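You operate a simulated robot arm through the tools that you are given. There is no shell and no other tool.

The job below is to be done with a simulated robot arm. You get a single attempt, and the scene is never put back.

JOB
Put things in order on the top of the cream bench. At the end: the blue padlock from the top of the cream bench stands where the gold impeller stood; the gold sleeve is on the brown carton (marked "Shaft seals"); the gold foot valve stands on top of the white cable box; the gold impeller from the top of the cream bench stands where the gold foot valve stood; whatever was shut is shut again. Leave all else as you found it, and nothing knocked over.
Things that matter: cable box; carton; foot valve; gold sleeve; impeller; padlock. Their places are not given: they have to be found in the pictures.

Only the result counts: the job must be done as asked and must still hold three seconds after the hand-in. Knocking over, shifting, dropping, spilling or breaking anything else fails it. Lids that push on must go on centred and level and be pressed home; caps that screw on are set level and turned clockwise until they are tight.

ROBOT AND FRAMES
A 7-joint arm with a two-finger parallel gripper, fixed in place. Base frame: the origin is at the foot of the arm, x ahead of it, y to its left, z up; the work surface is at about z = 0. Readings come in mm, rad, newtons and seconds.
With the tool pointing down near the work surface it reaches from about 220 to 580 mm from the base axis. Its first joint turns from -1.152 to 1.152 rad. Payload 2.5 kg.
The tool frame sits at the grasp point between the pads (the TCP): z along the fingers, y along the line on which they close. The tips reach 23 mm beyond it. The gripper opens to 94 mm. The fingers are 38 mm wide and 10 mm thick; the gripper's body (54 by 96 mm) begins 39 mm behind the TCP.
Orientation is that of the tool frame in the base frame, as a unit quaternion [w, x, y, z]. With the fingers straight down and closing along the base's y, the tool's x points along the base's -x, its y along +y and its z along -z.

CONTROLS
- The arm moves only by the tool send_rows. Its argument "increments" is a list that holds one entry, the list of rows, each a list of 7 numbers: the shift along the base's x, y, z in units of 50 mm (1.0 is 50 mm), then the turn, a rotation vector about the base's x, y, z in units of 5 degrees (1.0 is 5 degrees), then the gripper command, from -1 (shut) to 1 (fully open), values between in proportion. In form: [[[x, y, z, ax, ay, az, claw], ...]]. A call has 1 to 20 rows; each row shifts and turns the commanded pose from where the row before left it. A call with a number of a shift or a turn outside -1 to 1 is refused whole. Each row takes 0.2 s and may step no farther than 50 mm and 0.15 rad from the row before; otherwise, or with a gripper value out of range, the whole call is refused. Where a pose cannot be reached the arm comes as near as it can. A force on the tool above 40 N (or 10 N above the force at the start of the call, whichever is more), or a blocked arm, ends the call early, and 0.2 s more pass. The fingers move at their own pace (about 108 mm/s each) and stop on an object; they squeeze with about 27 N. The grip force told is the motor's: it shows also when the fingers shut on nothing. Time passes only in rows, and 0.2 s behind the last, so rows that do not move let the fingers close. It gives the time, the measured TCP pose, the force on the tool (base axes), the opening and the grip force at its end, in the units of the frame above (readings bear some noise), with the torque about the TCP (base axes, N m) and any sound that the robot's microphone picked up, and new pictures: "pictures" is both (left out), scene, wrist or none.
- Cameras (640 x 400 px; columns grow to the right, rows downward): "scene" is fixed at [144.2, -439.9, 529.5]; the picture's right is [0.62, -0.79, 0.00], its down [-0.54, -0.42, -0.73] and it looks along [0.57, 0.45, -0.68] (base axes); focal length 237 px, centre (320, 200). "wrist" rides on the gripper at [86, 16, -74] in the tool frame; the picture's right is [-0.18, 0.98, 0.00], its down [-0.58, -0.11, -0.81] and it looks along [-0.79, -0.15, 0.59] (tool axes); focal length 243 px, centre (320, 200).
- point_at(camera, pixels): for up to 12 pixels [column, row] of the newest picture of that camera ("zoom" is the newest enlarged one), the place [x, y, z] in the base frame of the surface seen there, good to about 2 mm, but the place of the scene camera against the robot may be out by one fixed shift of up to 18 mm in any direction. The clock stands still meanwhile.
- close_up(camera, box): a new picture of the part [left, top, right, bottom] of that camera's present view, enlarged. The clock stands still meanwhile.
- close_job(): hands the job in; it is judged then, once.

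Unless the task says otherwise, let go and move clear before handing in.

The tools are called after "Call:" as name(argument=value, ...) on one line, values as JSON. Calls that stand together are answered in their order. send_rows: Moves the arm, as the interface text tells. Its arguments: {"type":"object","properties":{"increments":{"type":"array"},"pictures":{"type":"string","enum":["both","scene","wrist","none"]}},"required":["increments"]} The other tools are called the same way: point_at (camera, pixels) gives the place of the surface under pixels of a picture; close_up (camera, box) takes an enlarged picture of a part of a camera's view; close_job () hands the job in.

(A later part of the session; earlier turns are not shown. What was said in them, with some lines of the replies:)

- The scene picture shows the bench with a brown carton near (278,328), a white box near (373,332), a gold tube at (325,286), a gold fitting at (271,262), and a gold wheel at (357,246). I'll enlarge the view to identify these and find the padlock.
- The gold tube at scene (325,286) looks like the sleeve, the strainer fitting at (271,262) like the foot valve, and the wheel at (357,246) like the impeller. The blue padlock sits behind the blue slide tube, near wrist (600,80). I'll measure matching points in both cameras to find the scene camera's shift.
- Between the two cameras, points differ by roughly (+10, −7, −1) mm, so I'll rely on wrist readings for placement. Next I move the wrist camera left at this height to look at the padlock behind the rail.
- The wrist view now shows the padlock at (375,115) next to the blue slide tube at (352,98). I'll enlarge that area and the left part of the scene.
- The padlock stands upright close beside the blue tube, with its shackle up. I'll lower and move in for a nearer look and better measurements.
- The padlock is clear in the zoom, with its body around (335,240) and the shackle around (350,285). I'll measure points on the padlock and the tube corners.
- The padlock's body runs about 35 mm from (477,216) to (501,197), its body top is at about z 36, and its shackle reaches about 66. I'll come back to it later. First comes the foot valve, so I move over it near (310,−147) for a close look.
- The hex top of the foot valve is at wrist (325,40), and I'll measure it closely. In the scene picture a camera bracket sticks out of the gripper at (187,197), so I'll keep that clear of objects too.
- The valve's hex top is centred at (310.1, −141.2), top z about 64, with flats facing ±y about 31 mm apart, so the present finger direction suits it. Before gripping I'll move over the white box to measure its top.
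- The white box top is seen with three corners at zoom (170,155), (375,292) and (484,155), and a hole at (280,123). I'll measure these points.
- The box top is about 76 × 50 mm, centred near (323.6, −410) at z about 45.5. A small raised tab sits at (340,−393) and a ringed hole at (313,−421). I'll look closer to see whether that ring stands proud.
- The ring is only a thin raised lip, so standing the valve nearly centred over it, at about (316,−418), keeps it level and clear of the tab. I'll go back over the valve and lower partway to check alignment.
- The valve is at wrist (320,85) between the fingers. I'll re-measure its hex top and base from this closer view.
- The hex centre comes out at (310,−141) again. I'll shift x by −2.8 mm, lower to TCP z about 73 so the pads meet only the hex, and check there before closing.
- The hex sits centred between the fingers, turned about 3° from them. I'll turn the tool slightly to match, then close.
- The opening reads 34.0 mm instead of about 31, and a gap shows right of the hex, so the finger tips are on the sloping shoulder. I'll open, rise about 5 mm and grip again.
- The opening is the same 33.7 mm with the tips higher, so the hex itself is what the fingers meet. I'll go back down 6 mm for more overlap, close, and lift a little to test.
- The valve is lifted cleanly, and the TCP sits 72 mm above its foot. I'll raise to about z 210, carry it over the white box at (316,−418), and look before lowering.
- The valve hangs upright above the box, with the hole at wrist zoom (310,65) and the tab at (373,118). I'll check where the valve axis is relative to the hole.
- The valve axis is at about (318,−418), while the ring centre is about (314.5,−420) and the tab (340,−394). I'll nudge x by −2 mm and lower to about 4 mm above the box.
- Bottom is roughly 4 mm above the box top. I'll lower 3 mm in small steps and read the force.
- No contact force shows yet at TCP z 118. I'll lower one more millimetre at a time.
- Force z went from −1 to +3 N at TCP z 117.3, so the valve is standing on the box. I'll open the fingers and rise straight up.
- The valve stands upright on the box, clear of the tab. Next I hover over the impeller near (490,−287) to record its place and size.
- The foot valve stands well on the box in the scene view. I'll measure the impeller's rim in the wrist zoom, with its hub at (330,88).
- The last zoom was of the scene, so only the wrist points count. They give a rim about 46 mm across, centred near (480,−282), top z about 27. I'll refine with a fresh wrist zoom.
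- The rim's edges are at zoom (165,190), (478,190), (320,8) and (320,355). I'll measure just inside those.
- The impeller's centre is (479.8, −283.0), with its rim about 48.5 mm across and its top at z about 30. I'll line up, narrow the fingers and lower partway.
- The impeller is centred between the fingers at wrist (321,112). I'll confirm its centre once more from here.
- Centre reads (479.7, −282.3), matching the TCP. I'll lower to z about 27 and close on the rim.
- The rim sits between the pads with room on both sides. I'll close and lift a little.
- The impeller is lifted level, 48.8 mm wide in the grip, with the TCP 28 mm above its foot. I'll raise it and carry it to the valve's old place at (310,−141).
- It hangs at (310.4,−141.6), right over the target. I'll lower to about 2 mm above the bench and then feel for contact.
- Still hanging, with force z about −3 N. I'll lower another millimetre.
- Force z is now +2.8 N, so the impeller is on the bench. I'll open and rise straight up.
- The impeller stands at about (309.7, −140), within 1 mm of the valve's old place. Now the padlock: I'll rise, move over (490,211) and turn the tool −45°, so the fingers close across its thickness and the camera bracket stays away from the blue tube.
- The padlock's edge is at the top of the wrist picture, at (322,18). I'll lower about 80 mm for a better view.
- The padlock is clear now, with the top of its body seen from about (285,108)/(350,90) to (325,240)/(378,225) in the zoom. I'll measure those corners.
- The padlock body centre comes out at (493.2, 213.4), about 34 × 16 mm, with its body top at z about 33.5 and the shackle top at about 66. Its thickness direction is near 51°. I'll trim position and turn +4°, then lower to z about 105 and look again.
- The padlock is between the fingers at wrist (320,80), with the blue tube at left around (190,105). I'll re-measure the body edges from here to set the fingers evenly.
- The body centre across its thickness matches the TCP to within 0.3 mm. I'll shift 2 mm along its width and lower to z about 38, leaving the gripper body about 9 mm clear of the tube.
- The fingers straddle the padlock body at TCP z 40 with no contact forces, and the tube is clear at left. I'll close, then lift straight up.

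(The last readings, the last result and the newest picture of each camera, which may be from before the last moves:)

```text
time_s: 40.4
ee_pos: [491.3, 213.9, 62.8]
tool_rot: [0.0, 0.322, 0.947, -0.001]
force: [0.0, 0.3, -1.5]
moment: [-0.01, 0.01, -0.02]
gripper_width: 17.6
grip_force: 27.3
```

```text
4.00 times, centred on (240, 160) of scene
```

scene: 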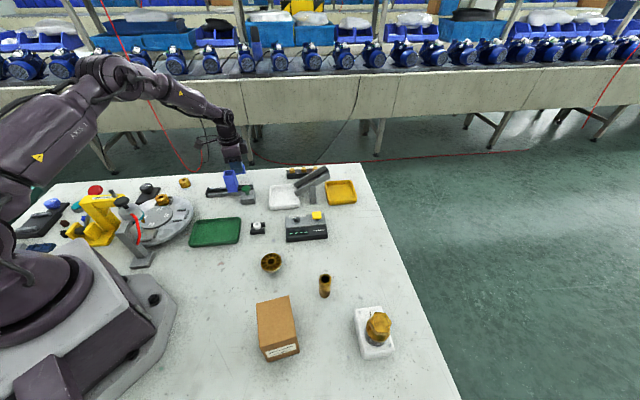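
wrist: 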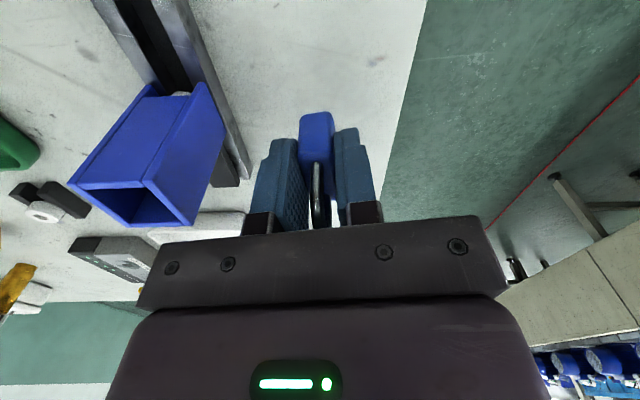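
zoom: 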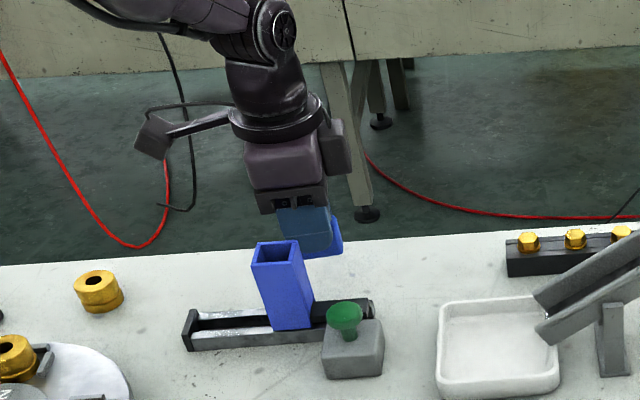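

The padlock is held at 17.6 mm and off the bench, and the tube is undisturbed. I'll lift to z about 200 and carry it across to the impeller's old place (479.8,−282.7).

Call:
send_rows(increments=[[[0, 0, 0.9, 0, 0, 0, -1], [0, 0, 0.9, 0, 0, 0, -1], [0, 0, 0.9, 0, 0, 0, -1], [-0.022, -0.903, 0, 0, 0, 0, -1], [-0.022, -0.903, 0, 0, 0, 0, -1], [-0.022, -0.903, 0, 0, 0, 0, -1], [-0.022, -0.903, 0, 0, 0, 0, -1], [-0.022, -0.903, 0, 0, 0, 0, -1], [-0.022, -0.903, 0, 0, 0, 0, -1], [-0.022, -0.903, 0, 0, 0, 0, -1], [-0.022, -0.903, 0, 0, 0, 0, -1], [-0.022, -0.903, 0, 0, 0, 0, -1], [-0.022, -0.903, 0, 0, 0, 0, -1], [-0.022, -0.903, 0, 0, 0, 0, -1], [0, 0, 0, 0, 0, 0, -1]]])

Call:
close_up(camera="wrist", box=[220, 0, 420, 240])

Call:
close_up(camera="scene", box=[300, 130, 440, 280])

```text
time_s: 43.6
ee_pos: [479.4, -280.9, 197.1]
tool_rot: [0.0, 0.32, 0.947, 0.0]
force: [0.0, -0.1, 0.0]
moment: [-0.03, 0.01, 0.01]
gripper_width: 17.2
grip_force: 26.7
```

scene: 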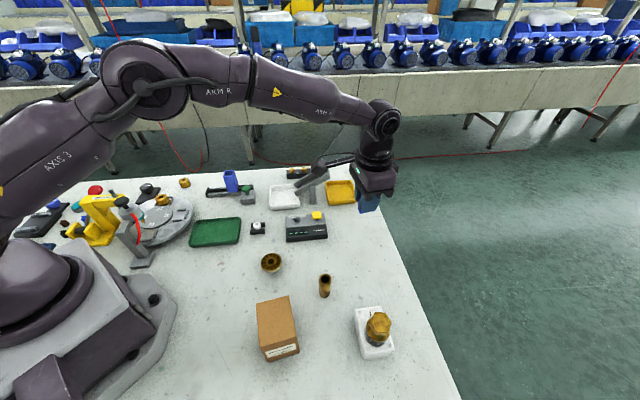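
wrist: 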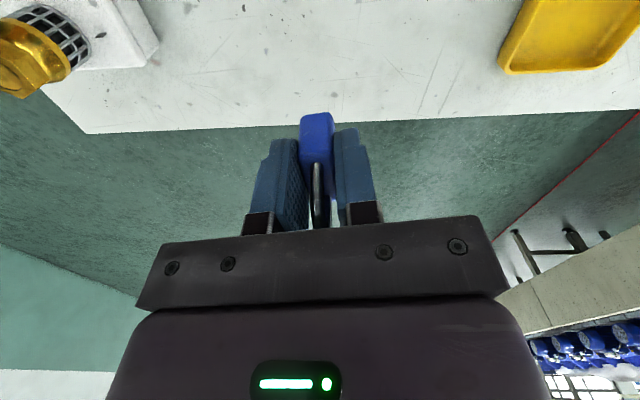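

```text
1.67 times, centred on (320, 120) of wrist
```

zoom: 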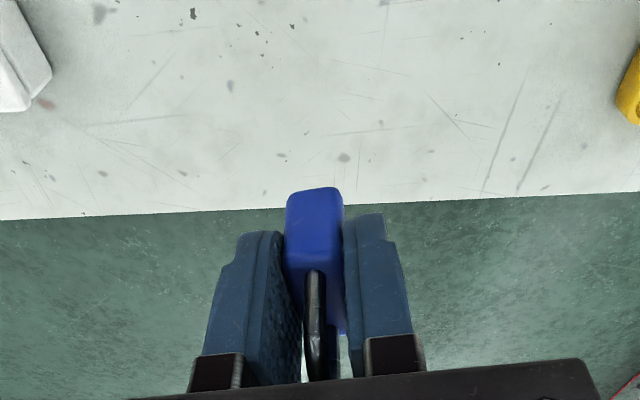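

```text
2.67 times, centred on (370, 205) of scene
```

zoom: 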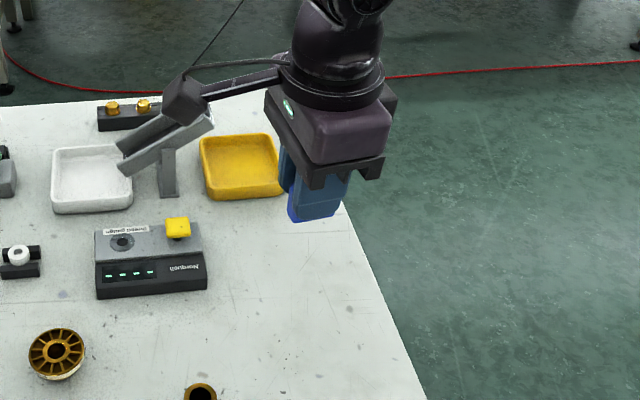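

The padlock hangs upright at (479.4,−280.9). I'll trim y slightly, lower to about 2–3 mm above the bench, and then feel for contact.

Call:
send_rows(increments=[[[0.005, -0.03, -0.9, 0, 0, 0, -1], [0, 0, -0.9, 0, 0, 0, -1], [0, 0, -0.8, 0, 0, 0, -1], [0, 0, -0.5, 0, 0, 0, -1], [0, 0, 0, 0, 0, 0, -1]]], pictures="wrist")

Call:
close_up(camera="wrist", box=[220, 0, 420, 240])

```text
time_s: 44.8
ee_pos: [479.3, -282.3, 41.6]
tool_rot: [0.0, 0.321, 0.947, 0.0]
force: [-0.4, 0.4, -0.5]
moment: [-0.03, 0.0, 0.0]
gripper_width: 17.4
grip_force: 26.5
```

wrist: 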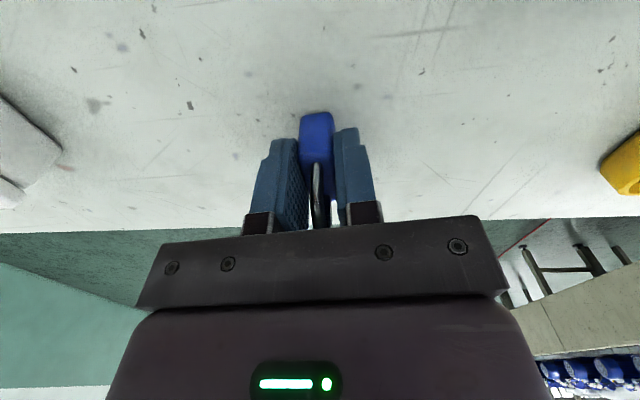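

```text
1.67 times, centred on (320, 120) of wrist
```

zoom: 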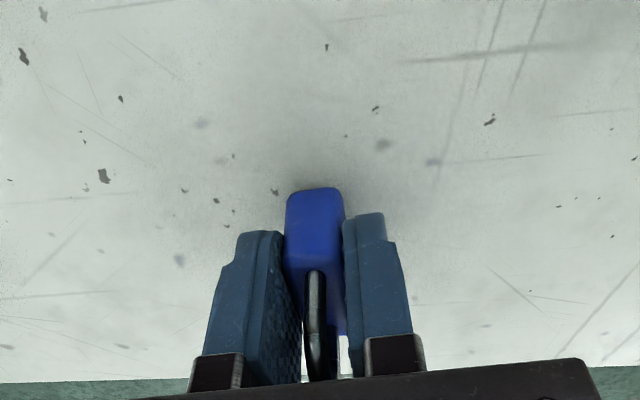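

Call:
send_rows(increments=[[[0, 0, -0.03, 0, 0, 0, -1], [0, 0, 0, 0, 0, 0, -1]]], pictures="none")

```text
time_s: 45.4
ee_pos: [479.3, -283.8, 41.4]
tool_rot: [0.0, 0.321, 0.947, 0.0]
force: [0.1, 0.0, -1.2]
moment: [-0.02, -0.01, -0.01]
gripper_width: 17.3
grip_force: 26.9
```

Force z is still about −1 N, so nothing is touching yet. I'll lower further in millimetre steps.

Call:
send_rows(increments=[[[0, 0, -0.02, 0, 0, 0, -1], [0, 0, 0, 0, 0, 0, -1]]], pictures="none")

```text
time_s: 46.0
ee_pos: [480.0, -283.3, 39.1]
tool_rot: [0.0, 0.322, 0.947, 0.0]
force: [0.3, 0.3, -1.0]
moment: [0.01, 0.01, 0.01]
gripper_width: 17.6
grip_force: 27.0
```

Call:
send_rows(increments=[[[0, 0, -0.02, 0, 0, 0, -1], [0, 0, 0, 0, 0, 0, -1]]], pictures="none")

```text
time_s: 46.6
ee_pos: [478.8, -283.3, 39.1]
tool_rot: [0.0, 0.321, 0.947, 0.0]
force: [0.0, 0.2, -1.1]
moment: [0.02, 0.0, 0.01]
gripper_width: 17.7
grip_force: 26.7
```

Call:
send_rows(increments=[[[0, 0, -0.02, 0, 0, 0, -1], [0, 0, 0, 0, 0, 0, -1]]], pictures="none")

```text
time_s: 47.2
ee_pos: [479.8, -283.6, 38.2]
tool_rot: [0.001, 0.322, 0.947, 0.001]
force: [0.6, -0.9, -0.5]
moment: [-0.01, -0.02, -0.01]
gripper_width: 17.5
grip_force: 26.7
```

Still no contact at z 38.2, so I'll lower another millimetre.

Call:
send_rows(increments=[[[0, 0, -0.015, 0, 0, 0, -1], [0, 0, 0, 0, 0, 0, -1]]], pictures="none")

```text
time_s: 47.8
ee_pos: [480.4, -283.7, 38.1]
tool_rot: [0.0, 0.321, 0.947, 0.0]
force: [-1.1, 1.0, 1.5]
moment: [-0.02, -0.01, -0.02]
gripper_width: 17.4
grip_force: 27.5
```

Force z turned to +1.5 N, so the padlock is standing on the bench. I'll open in two steps and rise straight up.

Call:
send_rows(increments=[[[0, 0, 0, 0, 0, 0, -0.5], [0, 0, 0, 0, 0, 0, -0.1], [0, 0, 0, 0, 0, 0, -0.1], [0, 0, 0.4, 0, 0, 0, -0.1], [0, 0, 0.8, 0, 0, 0, -0.1], [0, 0, 0.9, 0, 0, 0, 0.2], [0, 0, 0.8, 0, 0, 0, 1], [0, 0, 0, 0, 0, 0, 1]]])

Call:
close_up(camera="wrist", box=[240, 0, 400, 120])

```text
time_s: 49.6
ee_pos: [478.5, -284.6, 184.3]
tool_rot: [0.0, 0.321, 0.947, 0.0]
force: [0.7, 0.2, -0.2]
moment: [-0.01, 0.0, -0.04]
gripper_width: 93.9
grip_force: 0.2
```

scene: 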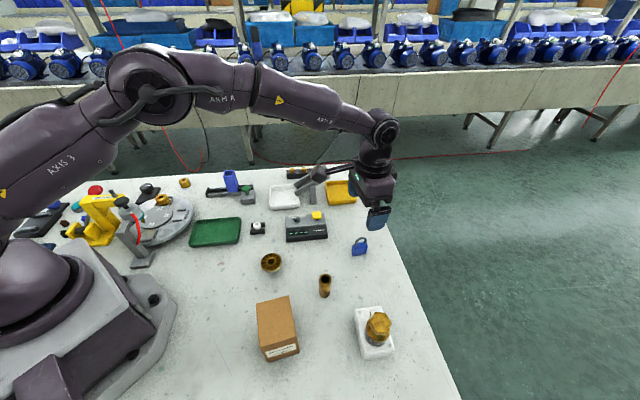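
wrist: 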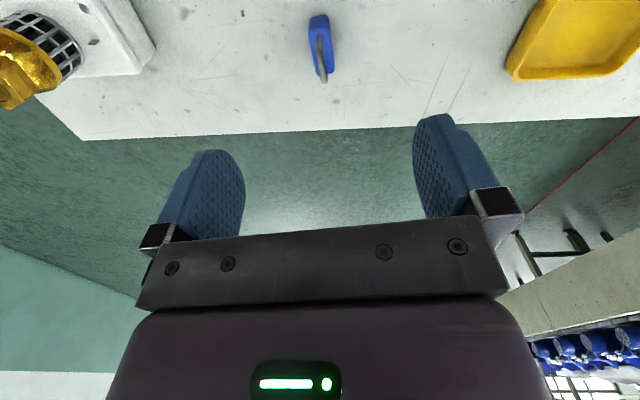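

```text
3.33 times, centred on (320, 60) of wrist
```

zoom: 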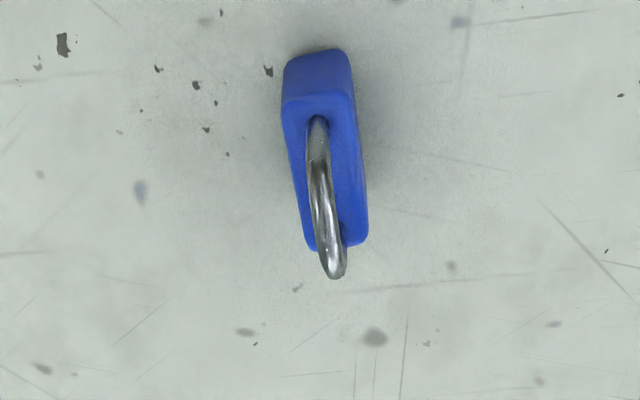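

Call:
point_at(camera="zoom", pixels=[[288, 110], [350, 98], [362, 238], [312, 235], [358, 160], [298, 180], [342, 55], [290, 68]])

Call:
close_up(camera="scene", box=[330, 210, 400, 280])

Call:
close_up(camera="scene", box=[240, 240, 400, 370])

```text
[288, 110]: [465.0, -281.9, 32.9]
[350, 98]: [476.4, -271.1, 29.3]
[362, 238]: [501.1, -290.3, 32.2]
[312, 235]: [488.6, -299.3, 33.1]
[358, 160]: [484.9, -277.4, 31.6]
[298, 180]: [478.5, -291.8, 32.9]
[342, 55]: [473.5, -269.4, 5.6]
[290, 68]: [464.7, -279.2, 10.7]
```

```text
5.71 times, centred on (365, 245) of scene
```

zoom: 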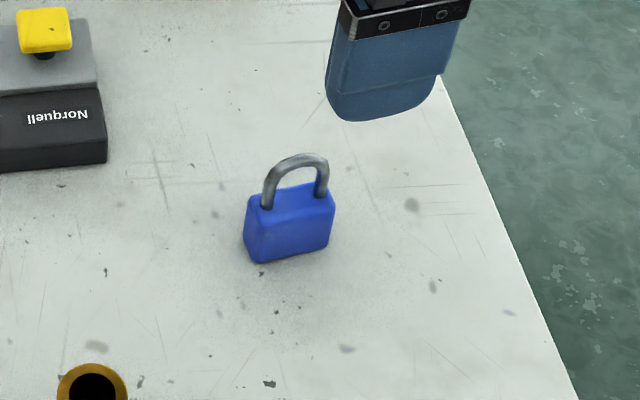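

```text
3.08 times, centred on (320, 305) of scene
```

zoom: 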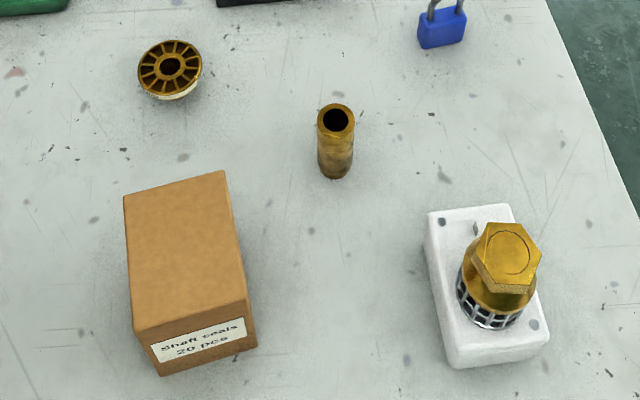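

The padlock stands upright at about (482,−285), close to the impeller's old centre. Last is the sleeve at scene (325,286), so I'll measure it and the carton's outline in the scene view, allowing for that camera's shift of about (+11,−8).

Call:
point_at(camera="zoom", pixels=[[126, 197], [223, 173], [244, 300], [138, 326], [185, 250], [252, 345], [160, 370], [320, 118], [352, 118], [335, 106], [335, 133], [335, 172]])

Call:
point_at(camera="scene", pixels=[[262, 303], [288, 298], [297, 340], [266, 350], [361, 241], [357, 250], [377, 318], [378, 330], [271, 262], [325, 279]])

```text
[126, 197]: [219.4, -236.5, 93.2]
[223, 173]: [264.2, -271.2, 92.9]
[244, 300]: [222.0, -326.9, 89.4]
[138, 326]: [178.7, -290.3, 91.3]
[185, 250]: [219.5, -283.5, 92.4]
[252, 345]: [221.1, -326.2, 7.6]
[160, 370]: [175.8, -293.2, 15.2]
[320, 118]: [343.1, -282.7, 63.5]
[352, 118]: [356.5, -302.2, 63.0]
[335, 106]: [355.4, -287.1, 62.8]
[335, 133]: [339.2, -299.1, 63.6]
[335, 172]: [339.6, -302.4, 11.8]
```

```text
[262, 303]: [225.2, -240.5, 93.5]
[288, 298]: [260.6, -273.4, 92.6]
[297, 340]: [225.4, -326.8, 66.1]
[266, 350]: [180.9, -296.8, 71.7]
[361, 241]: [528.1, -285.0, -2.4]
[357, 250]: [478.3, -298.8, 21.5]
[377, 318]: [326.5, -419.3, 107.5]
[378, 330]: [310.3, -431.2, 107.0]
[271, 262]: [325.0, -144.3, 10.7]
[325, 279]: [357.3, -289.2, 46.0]
```

The sleeve's top is at z about 63, with its centre near (337,−285). The carton top is at about z 93, with its centre near (210,−273) after the shift. I'll hover over the sleeve in this same tool turn, which keeps the camera bracket away from the carton.

Call:
send_rows(increments=[[[-0.7, 0, 0.1, 0, 0, 0, 1], [-0.7, 0, 0.1, 0, 0, 0, 1], [-0.7, 0, 0.1, 0, 0, 0, 1], [-0.7, 0, 0.1, 0, 0, 0, 0.5], [0, 0, 0, 0, 0, 0, 0.2], [0, 0, 0, 0, 0, 0, 0.2]]])

Call:
close_up(camera="wrist", box=[240, 0, 400, 120])

```text
time_s: 51.0
ee_pos: [339.2, -284.1, 203.5]
tool_rot: [0.0, 0.322, 0.947, 0.0]
force: [-0.4, -0.1, 0.5]
moment: [-0.01, -0.01, 0.01]
gripper_width: 56.3
grip_force: 0.1
```

scene: 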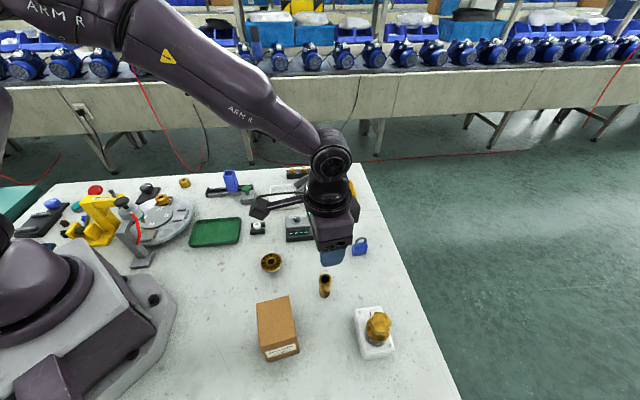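
wrist: 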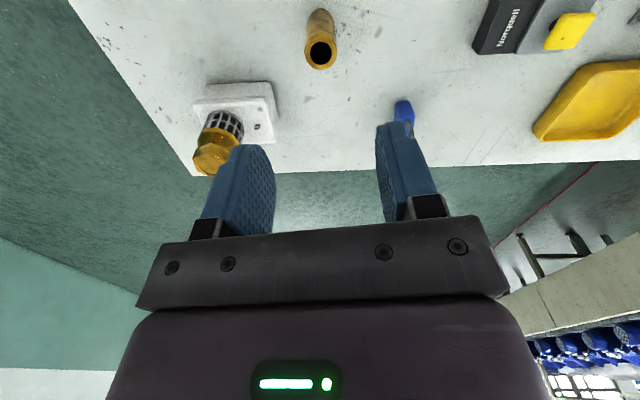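

```text
3.33 times, centred on (320, 60) of wrist
```

zoom: 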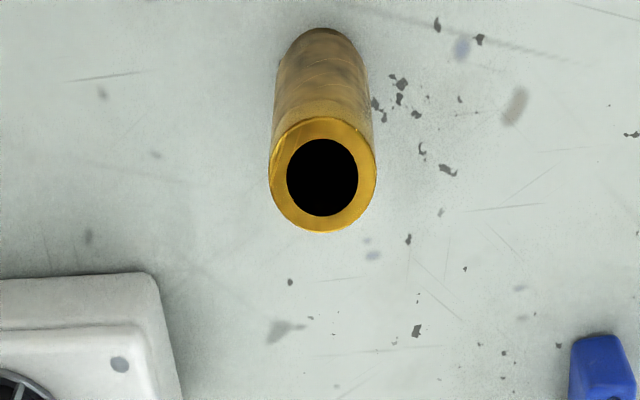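

The sleeve's top ring is centred at zoom (322,176). I'll measure the ring and its base.

Call:
point_at(camera="zoom", pixels=[[277, 176], [367, 176], [322, 225], [322, 128], [290, 213], [354, 213], [292, 138], [352, 138], [320, 40], [295, 60], [350, 60], [320, 30]])

```text
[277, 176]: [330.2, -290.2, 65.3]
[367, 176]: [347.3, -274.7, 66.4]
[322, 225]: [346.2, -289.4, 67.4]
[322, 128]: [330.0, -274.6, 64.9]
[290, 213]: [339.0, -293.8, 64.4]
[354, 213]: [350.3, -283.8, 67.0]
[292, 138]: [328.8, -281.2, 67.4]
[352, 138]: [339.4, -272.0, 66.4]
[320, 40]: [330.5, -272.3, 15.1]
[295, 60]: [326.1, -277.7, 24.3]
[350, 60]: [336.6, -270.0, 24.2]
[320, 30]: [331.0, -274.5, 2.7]
```

The sleeve centre is (338.9, −282.5), about 26 mm across and 66 mm tall. I'll trim, lower to z about 110 and check.

Call:
send_rows(increments=[[[-0.006, 0.03, -0.9, 0, 0, 0, 0.2], [0, 0, -0.96, 0, 0, 0, 0.2], [0, 0, 0, 0, 0, 0, 0.2]]], pictures="wrist")

Call:
close_up(camera="wrist", box=[220, 40, 420, 200])

Call:
point_at(camera="wrist", pixels=[[321, 130], [321, 95]])

```text
time_s: 51.8
ee_pos: [339.8, -281.9, 108.9]
tool_rot: [0.0, 0.321, 0.947, -0.001]
force: [0.3, -0.4, -0.4]
moment: [-0.02, 0.01, -0.03]
gripper_width: 56.4
grip_force: 0.0
```

wrist: 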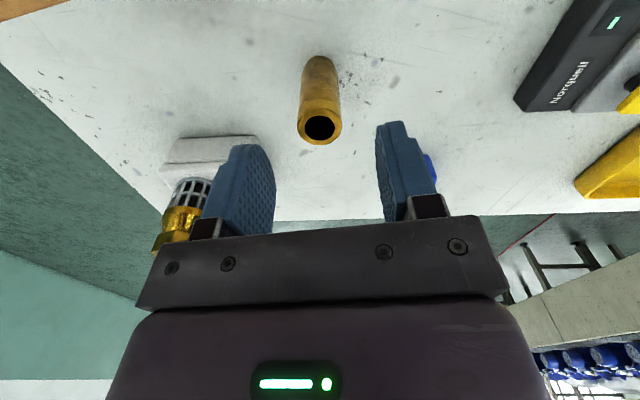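

```text
2.50 times, centred on (320, 120) of wrist
```

zoom: 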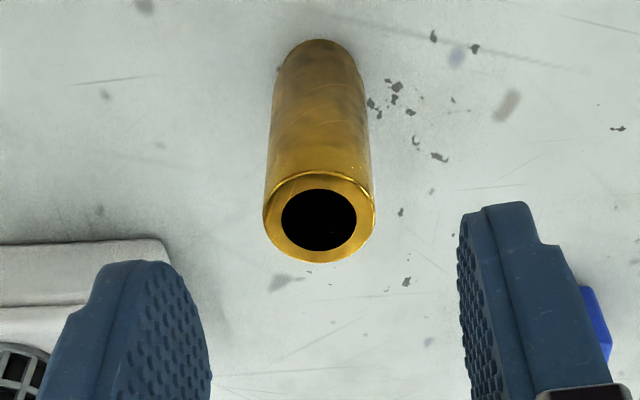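

```text
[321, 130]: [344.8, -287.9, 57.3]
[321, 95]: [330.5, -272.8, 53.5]
```

The sleeve is centred between the fingers. I'll lower to z about 50, close, and lift a little.

Call:
send_rows(increments=[[[-0.01, -0.01, -0.6, 0, 0, 0, 0.1], [0, 0, -0.56, 0, 0, 0, 0.1], [0, 0, 0, 0, 0, 0, 0.1], [0, 0, 0, 0, 0, 0, -1], [0, 0, 0, 0, 0, 0, -1], [0, 0, 0, 0, 0, 0, -1]]])

Call:
close_up(camera="wrist", box=[220, 60, 420, 220])

Call:
close_up(camera="scene", box=[240, 200, 400, 330])

```text
time_s: 53.2
ee_pos: [337.0, -281.6, 51.4]
tool_rot: [0.0, 0.321, 0.947, 0.0]
force: [0.4, -1.1, 0.2]
moment: [0.01, -0.03, 0.04]
gripper_width: 25.3
grip_force: 27.0
```

scene: 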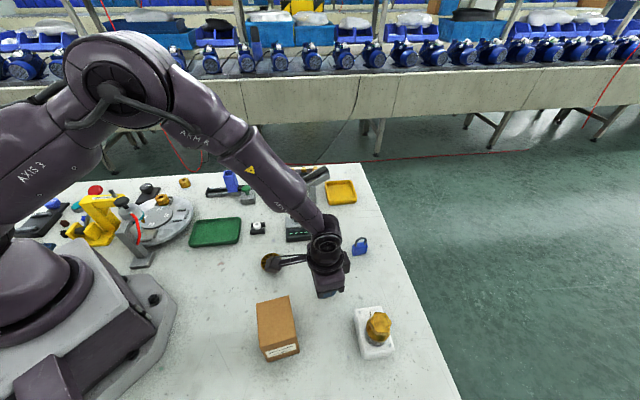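
wrist: 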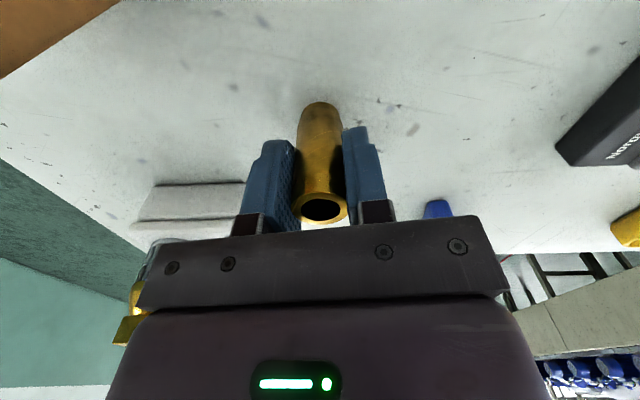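

```text
2.50 times, centred on (320, 140) of wrist
```

zoom: 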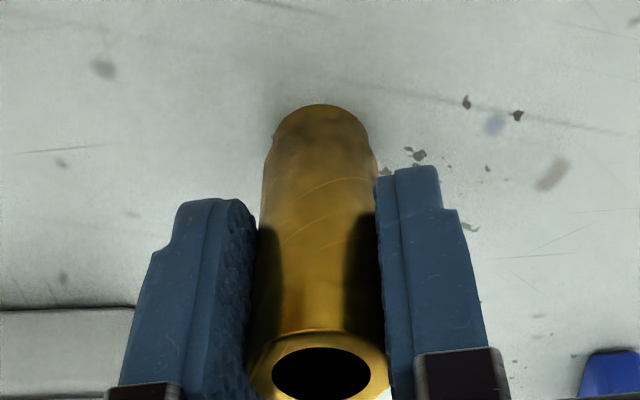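

```text
3.08 times, centred on (320, 265) of scene
```

zoom: 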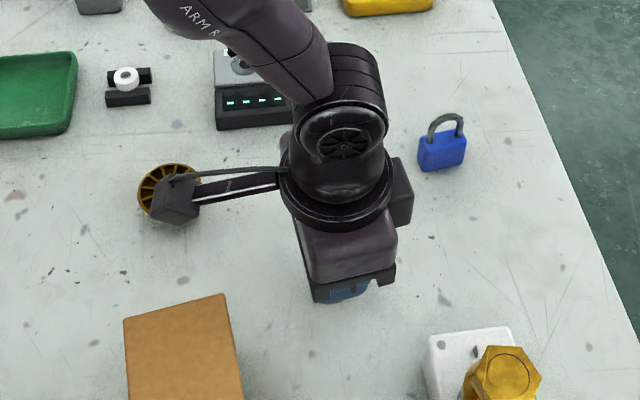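

The sleeve is gripped at 25.3 mm, with the TCP about 51 mm above its foot. I'll lift to z about 186 and carry it over the carton at about (210,−273), then look.

Call:
send_rows(increments=[[[0, 0, 0.5, 0, 0, 0, -1], [0, 0, 0.9, 0, 0, 0, -1], [0, 0, 0.9, 0, 0, 0, -1], [0, 0, 0.6, 0, 0, 0, -1], [-0.85, 0.06, 0, 0, 0, 0, -1], [-0.85, 0.06, 0, 0, 0, 0, -1], [-0.85, 0.06, 0, 0, 0, 0, -1], [0, 0, 0, 0, 0, 0, -1]]])

Call:
close_up(camera="wrist", box=[180, 0, 460, 220])

Call:
close_up(camera="scene", box=[200, 200, 360, 370])

```text
time_s: 55.0
ee_pos: [211.4, -272.4, 196.5]
tool_rot: [0.0, 0.322, 0.947, 0.0]
force: [0.5, 0.0, -1.5]
moment: [-0.04, 0.0, -0.01]
gripper_width: 25.2
grip_force: 27.1
```

scene: 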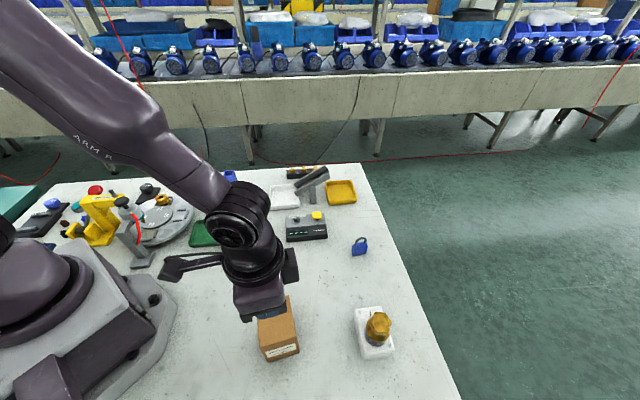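
wrist: 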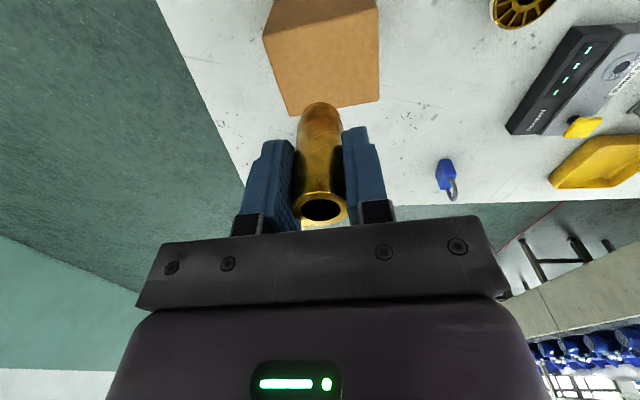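

```text
1.82 times, centred on (320, 110) of wrist
```

zoom: 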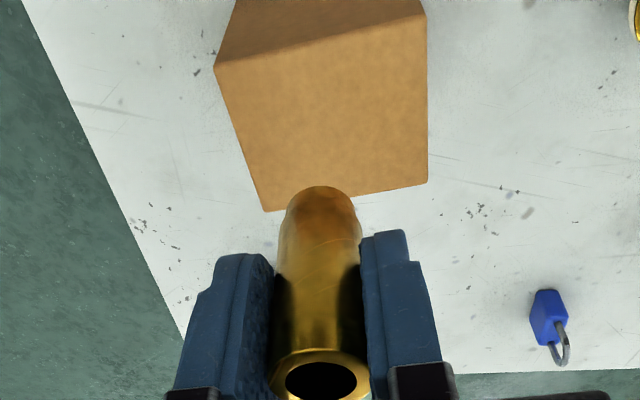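

```text
2.35 times, centred on (280, 285) of scene
```

zoom: 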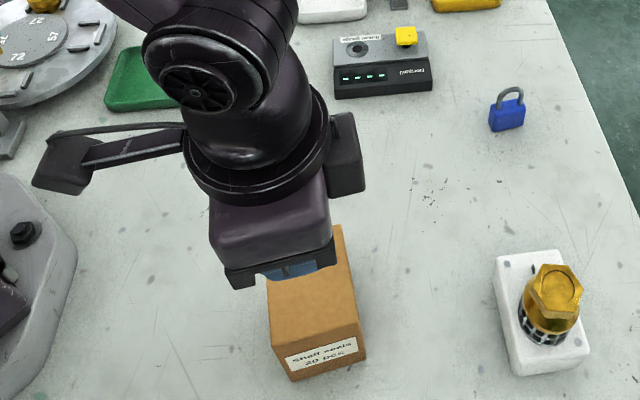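

The carton's top face is visible in the wrist view at about (264,38), (376,10), (378,99) and (291,114). I'll measure it and the sleeve's rim.

Call:
point_at(camera="wrist", pixels=[[266, 39], [375, 13], [376, 97], [292, 111], [320, 60], [340, 85], [320, 192], [320, 224], [299, 208], [345, 210], [320, 105]])

```text
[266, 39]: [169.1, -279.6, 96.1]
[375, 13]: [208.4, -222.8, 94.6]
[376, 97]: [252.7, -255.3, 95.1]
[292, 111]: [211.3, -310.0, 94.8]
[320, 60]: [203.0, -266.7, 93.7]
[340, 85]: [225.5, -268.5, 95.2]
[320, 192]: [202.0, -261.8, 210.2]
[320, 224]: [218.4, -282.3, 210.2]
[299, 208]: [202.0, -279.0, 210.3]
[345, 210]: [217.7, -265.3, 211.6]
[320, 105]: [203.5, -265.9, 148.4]
```

The carton top is centred at (210.4,−267) at z about 94.5, and the sleeve axis is at (210,−272). I'll shift y by +5 mm and lower to a few millimetres above it.

Call:
send_rows(increments=[[[0.01, 0.1, -0.4, 0, 0, 0, -1], [0, 0, -0.4, 0, 0, 0, -1], [0, 0, -0.1, 0, 0, 0, -1], [0, 0, 0, 0, 0, 0, -1]]])

Call:
close_up(camera="scene", box=[200, 200, 360, 370])

Call:
close_up(camera="wrist", box=[180, 0, 460, 220])

```text
time_s: 56.0
ee_pos: [211.3, -268.2, 151.8]
tool_rot: [0.001, 0.322, 0.947, 0.0]
force: [0.1, -0.1, -1.1]
moment: [-0.01, 0.01, 0.0]
gripper_width: 25.0
grip_force: 27.2
```

scene: 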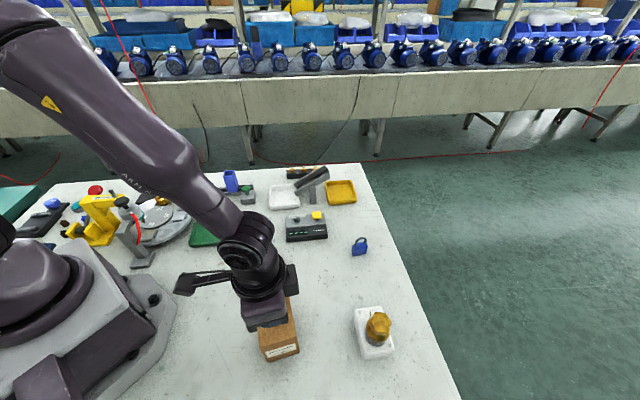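
wrist: 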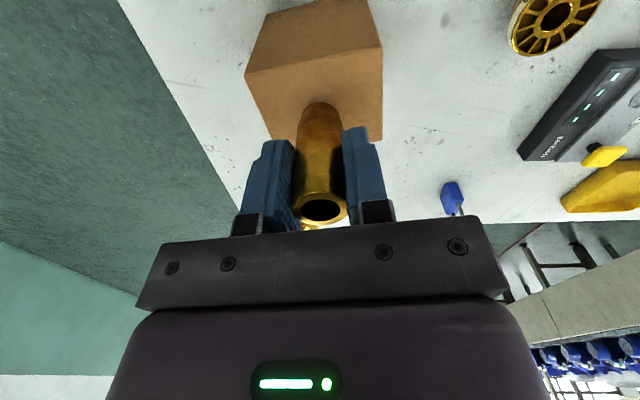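

```text
2.35 times, centred on (280, 285) of scene
```

zoom: 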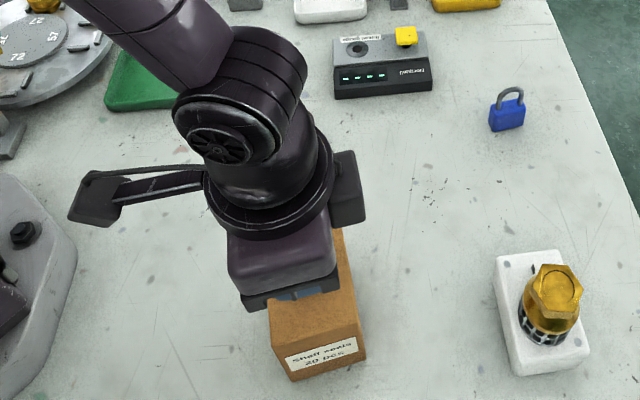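

```text
1.82 times, centred on (320, 110) of wrist
```

zoom: 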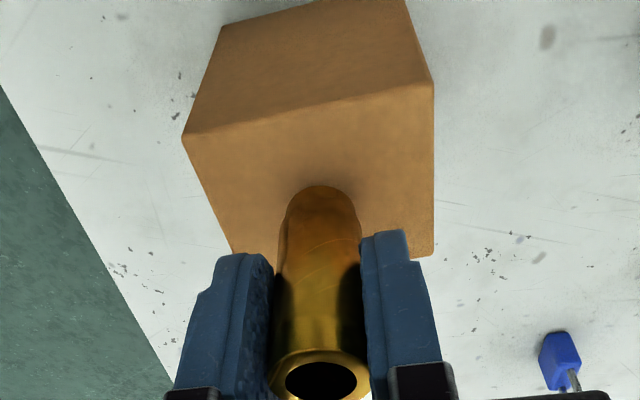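

The sleeve hangs over the middle of the carton, about 6 mm above it. I'll lower 4 mm and then feel for contact.

Call:
send_rows(increments=[[[0, 0.01, -0.05, 0, 0, 0, -1], [0, 0, -0.03, 0, 0, 0, -1], [0, 0, 0, 0, 0, 0, -1]]], pictures="none")

```text
time_s: 56.8
ee_pos: [212.6, -269.0, 148.4]
tool_rot: [0.001, 0.322, 0.947, -0.001]
force: [0.6, -0.1, -0.7]
moment: [0.02, 0.01, 0.01]
gripper_width: 25.0
grip_force: 26.7
```

Call:
send_rows(increments=[[[0, 0, -0.02, 0, 0, 0, -1], [0, 0, 0, 0, 0, 0, -1]]], pictures="none")

```text
time_s: 57.4
ee_pos: [211.9, -268.1, 146.7]
tool_rot: [0.0, 0.322, 0.947, 0.0]
force: [-0.5, 0.3, -0.4]
moment: [-0.01, 0.01, 0.01]
gripper_width: 25.0
grip_force: 26.6
```

No contact yet at z 146.7. I'll lower another millimetre.

Call:
send_rows(increments=[[[0, 0, -0.02, 0, 0, 0, -1], [0, 0, 0, 0, 0, 0, -1]]], pictures="none")

```text
time_s: 58.0
ee_pos: [212.0, -267.8, 145.8]
tool_rot: [-0.001, 0.322, 0.947, 0.0]
force: [-3.9, 3.2, 13.4]
moment: [0.17, 0.23, -0.01]
gripper_width: 25.3
grip_force: 26.9
```

Contact is firm, with force z at +13 N. I'll ease up half a millimetre before letting go.

Call:
send_rows(increments=[[[0, 0, 0.01, 0, 0, 0, -1], [0, 0, 0, 0, 0, 0, -1]]], pictures="none")

```text
time_s: 58.6
ee_pos: [211.3, -267.8, 145.7]
tool_rot: [-0.001, 0.322, 0.947, -0.001]
force: [-2.6, 2.0, 9.3]
moment: [0.1, 0.08, 0.02]
gripper_width: 25.1
grip_force: 27.1
```

Call:
send_rows(increments=[[[0, 0, 0.01, 0, 0, 0, -1], [0, 0, 0, 0, 0, 0, -1]]], pictures="none")

```text
time_s: 59.2
ee_pos: [211.8, -269.3, 146.8]
tool_rot: [0.0, 0.322, 0.947, 0.0]
force: [0.0, -0.5, -1.1]
moment: [-0.03, 0.01, -0.02]
gripper_width: 24.9
grip_force: 26.9
```

It is just clear again, at −1 N, so I'll lower a quarter millimetre to rest it lightly, then open in steps and rise.

Call:
send_rows(increments=[[[0, 0, -0.006, 0, 0, 0, -1], [0, 0, 0, 0, 0, 0, -1]]], pictures="none")

```text
time_s: 59.8
ee_pos: [211.1, -268.0, 146.6]
tool_rot: [0.0, 0.321, 0.947, 0.0]
force: [0.3, 1.0, 0.6]
moment: [0.01, -0.02, 0.0]
gripper_width: 25.1
grip_force: 27.4
```

Call:
send_rows(increments=[[[0, 0, 0, 0, 0, 0, -0.35], [0, 0, 0, 0, 0, 0, 0.0], [0, 0, 0, 0, 0, 0, 0.0], [0, 0, 0.3, 0, 0, 0, 0.0], [0, 0, 0.8, 0, 0, 0, 0.0], [0, 0, 0.8, 0, 0, 0, 0.2], [0, 0, 0.6, 0, 0, 0, 1], [0, 0, 0, 0, 0, 0, 1]]])

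Call:
close_up(camera="scene", box=[200, 230, 420, 370])

Call:
close_up(camera="wrist", box=[220, 0, 420, 130])

```text
time_s: 61.6
ee_pos: [211.4, -268.9, 272.1]
tool_rot: [-0.001, 0.322, 0.947, 0.0]
force: [-0.2, 0.4, -0.1]
moment: [0.02, 0.02, 0.0]
gripper_width: 94.0
grip_force: 0.0
```

scene: 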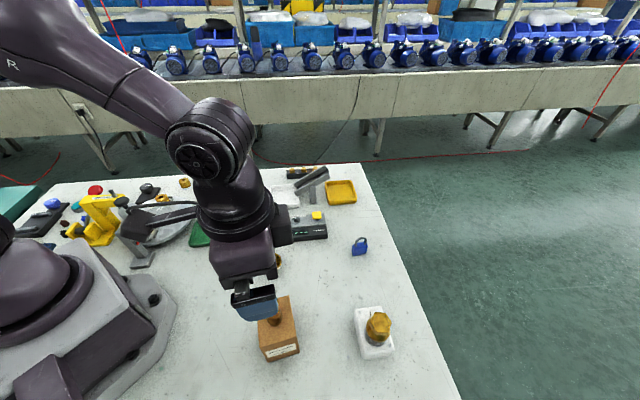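
wrist: 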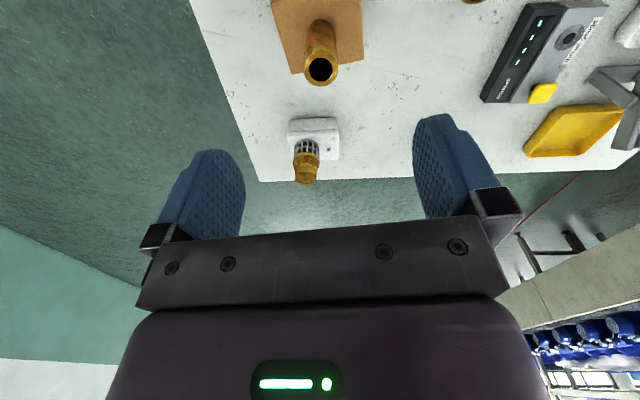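

```text
2.86 times, centred on (310, 300) of scene
```

zoom: 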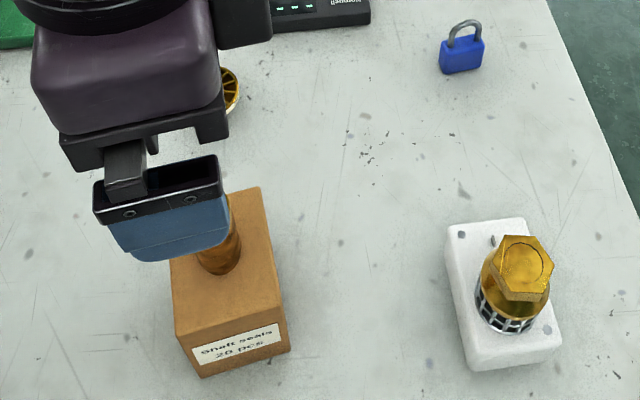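

```text
3.08 times, centred on (320, 65) of wrist
```

zoom: 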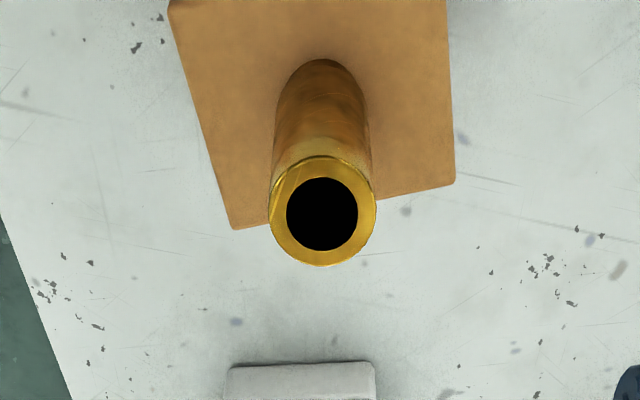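

The sleeve stands on the carton. I'll raise the arm and move it out of the scene camera's view to check the whole bench.

Call:
send_rows(increments=[[[0, 0, 0.9, 0, 0, 0, 1], [0, 0, 0.9, 0, 0, 0, 1], [0.2, 0.85, 0, 0, 0, 0, 1], [0.2, 0.85, 0, 0, 0, 0, 1], [0.2, 0.85, 0, 0, 0, 0, 1], [0.2, 0.85, 0, 0, 0, 0, 1], [0.2, 0.85, 0, 0, 0, 0, 1], [0.2, 0.85, 0, 0, 0, 0, 1], [0.2, 0.85, 0, 0, 0, 0, 1], [0.2, 0.85, 0, 0, 0, 0, 1], [0, 0, 0, 0, 0, 0, 1]]])

Call:
close_up(camera="scene", box=[230, 220, 430, 380])

Call:
close_up(camera="scene", box=[180, 150, 380, 260])

Call:
close_up(camera="scene", box=[0, 160, 220, 290])

```text
time_s: 64.0
ee_pos: [291.7, 72.4, 360.8]
tool_rot: [0.001, 0.321, 0.947, 0.0]
force: [0.7, -0.1, 0.3]
moment: [0.0, -0.02, 0.0]
gripper_width: 93.9
grip_force: 0.0
```

scene: 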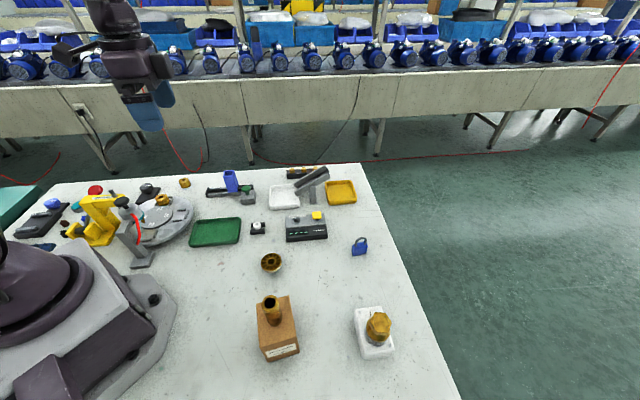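
wrist: 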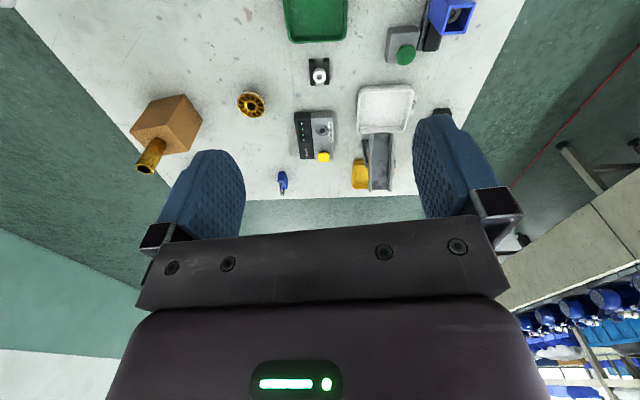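

```text
2.50 times, centred on (330, 300) of scene
```

zoom: 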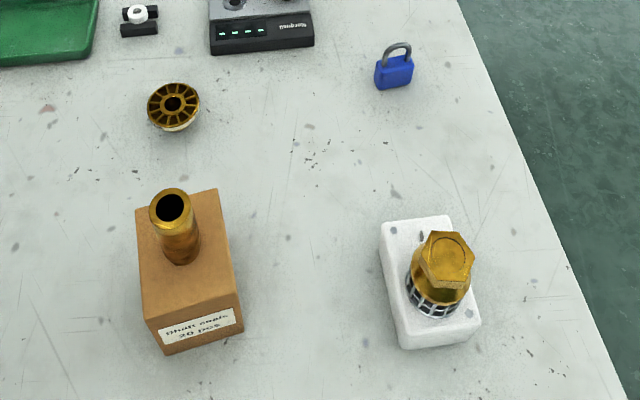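

```text
3.20 times, centred on (280, 205) of scene
```

zoom: 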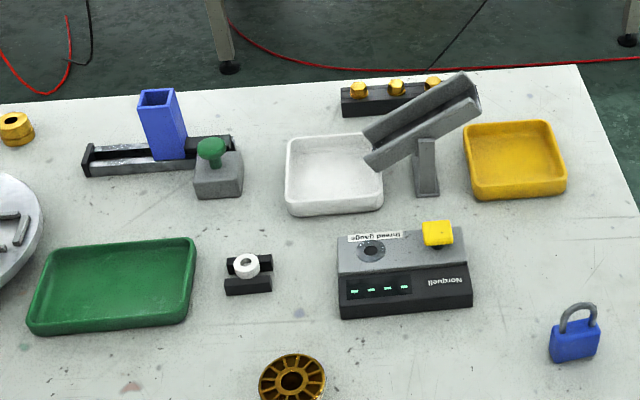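

```text
2.91 times, centred on (110, 225) of scene
```

zoom: 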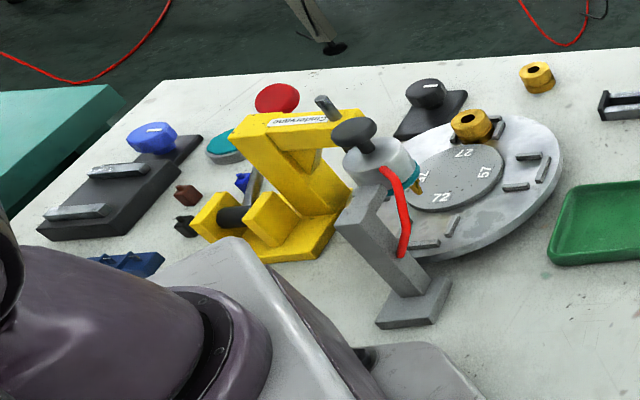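

All four pieces are in place and upright in the last pictures: the padlock at zoom (394,70), the impeller at (173,105), the sleeve on the carton and the valve on the white box. The rest of the bench looks unchanged from the start and the gripper is open and clear, so I'm handing in.

Call:
close_job()

```text
The job is handed in.
```

The job is handed in. The last pictures show all four pieces in place and upright:

- **Foot valve:** it stands on top of the white cable box, over the ringed hole and clear of the small raised tab.
- **Impeller:** it stands where the foot valve stood, measured within about 1 mm.
- **Padlock:** it stands where the impeller stood, measured about 3 mm off the impeller's centre.
- **Gold sleeve:** it stands upright near the middle of the "Shaft seals" carton.

I opened nothing during the job, so nothing needed shutting again. In the final pictures the rest of the bench looked unchanged, and the gripper was open and clear of everything.
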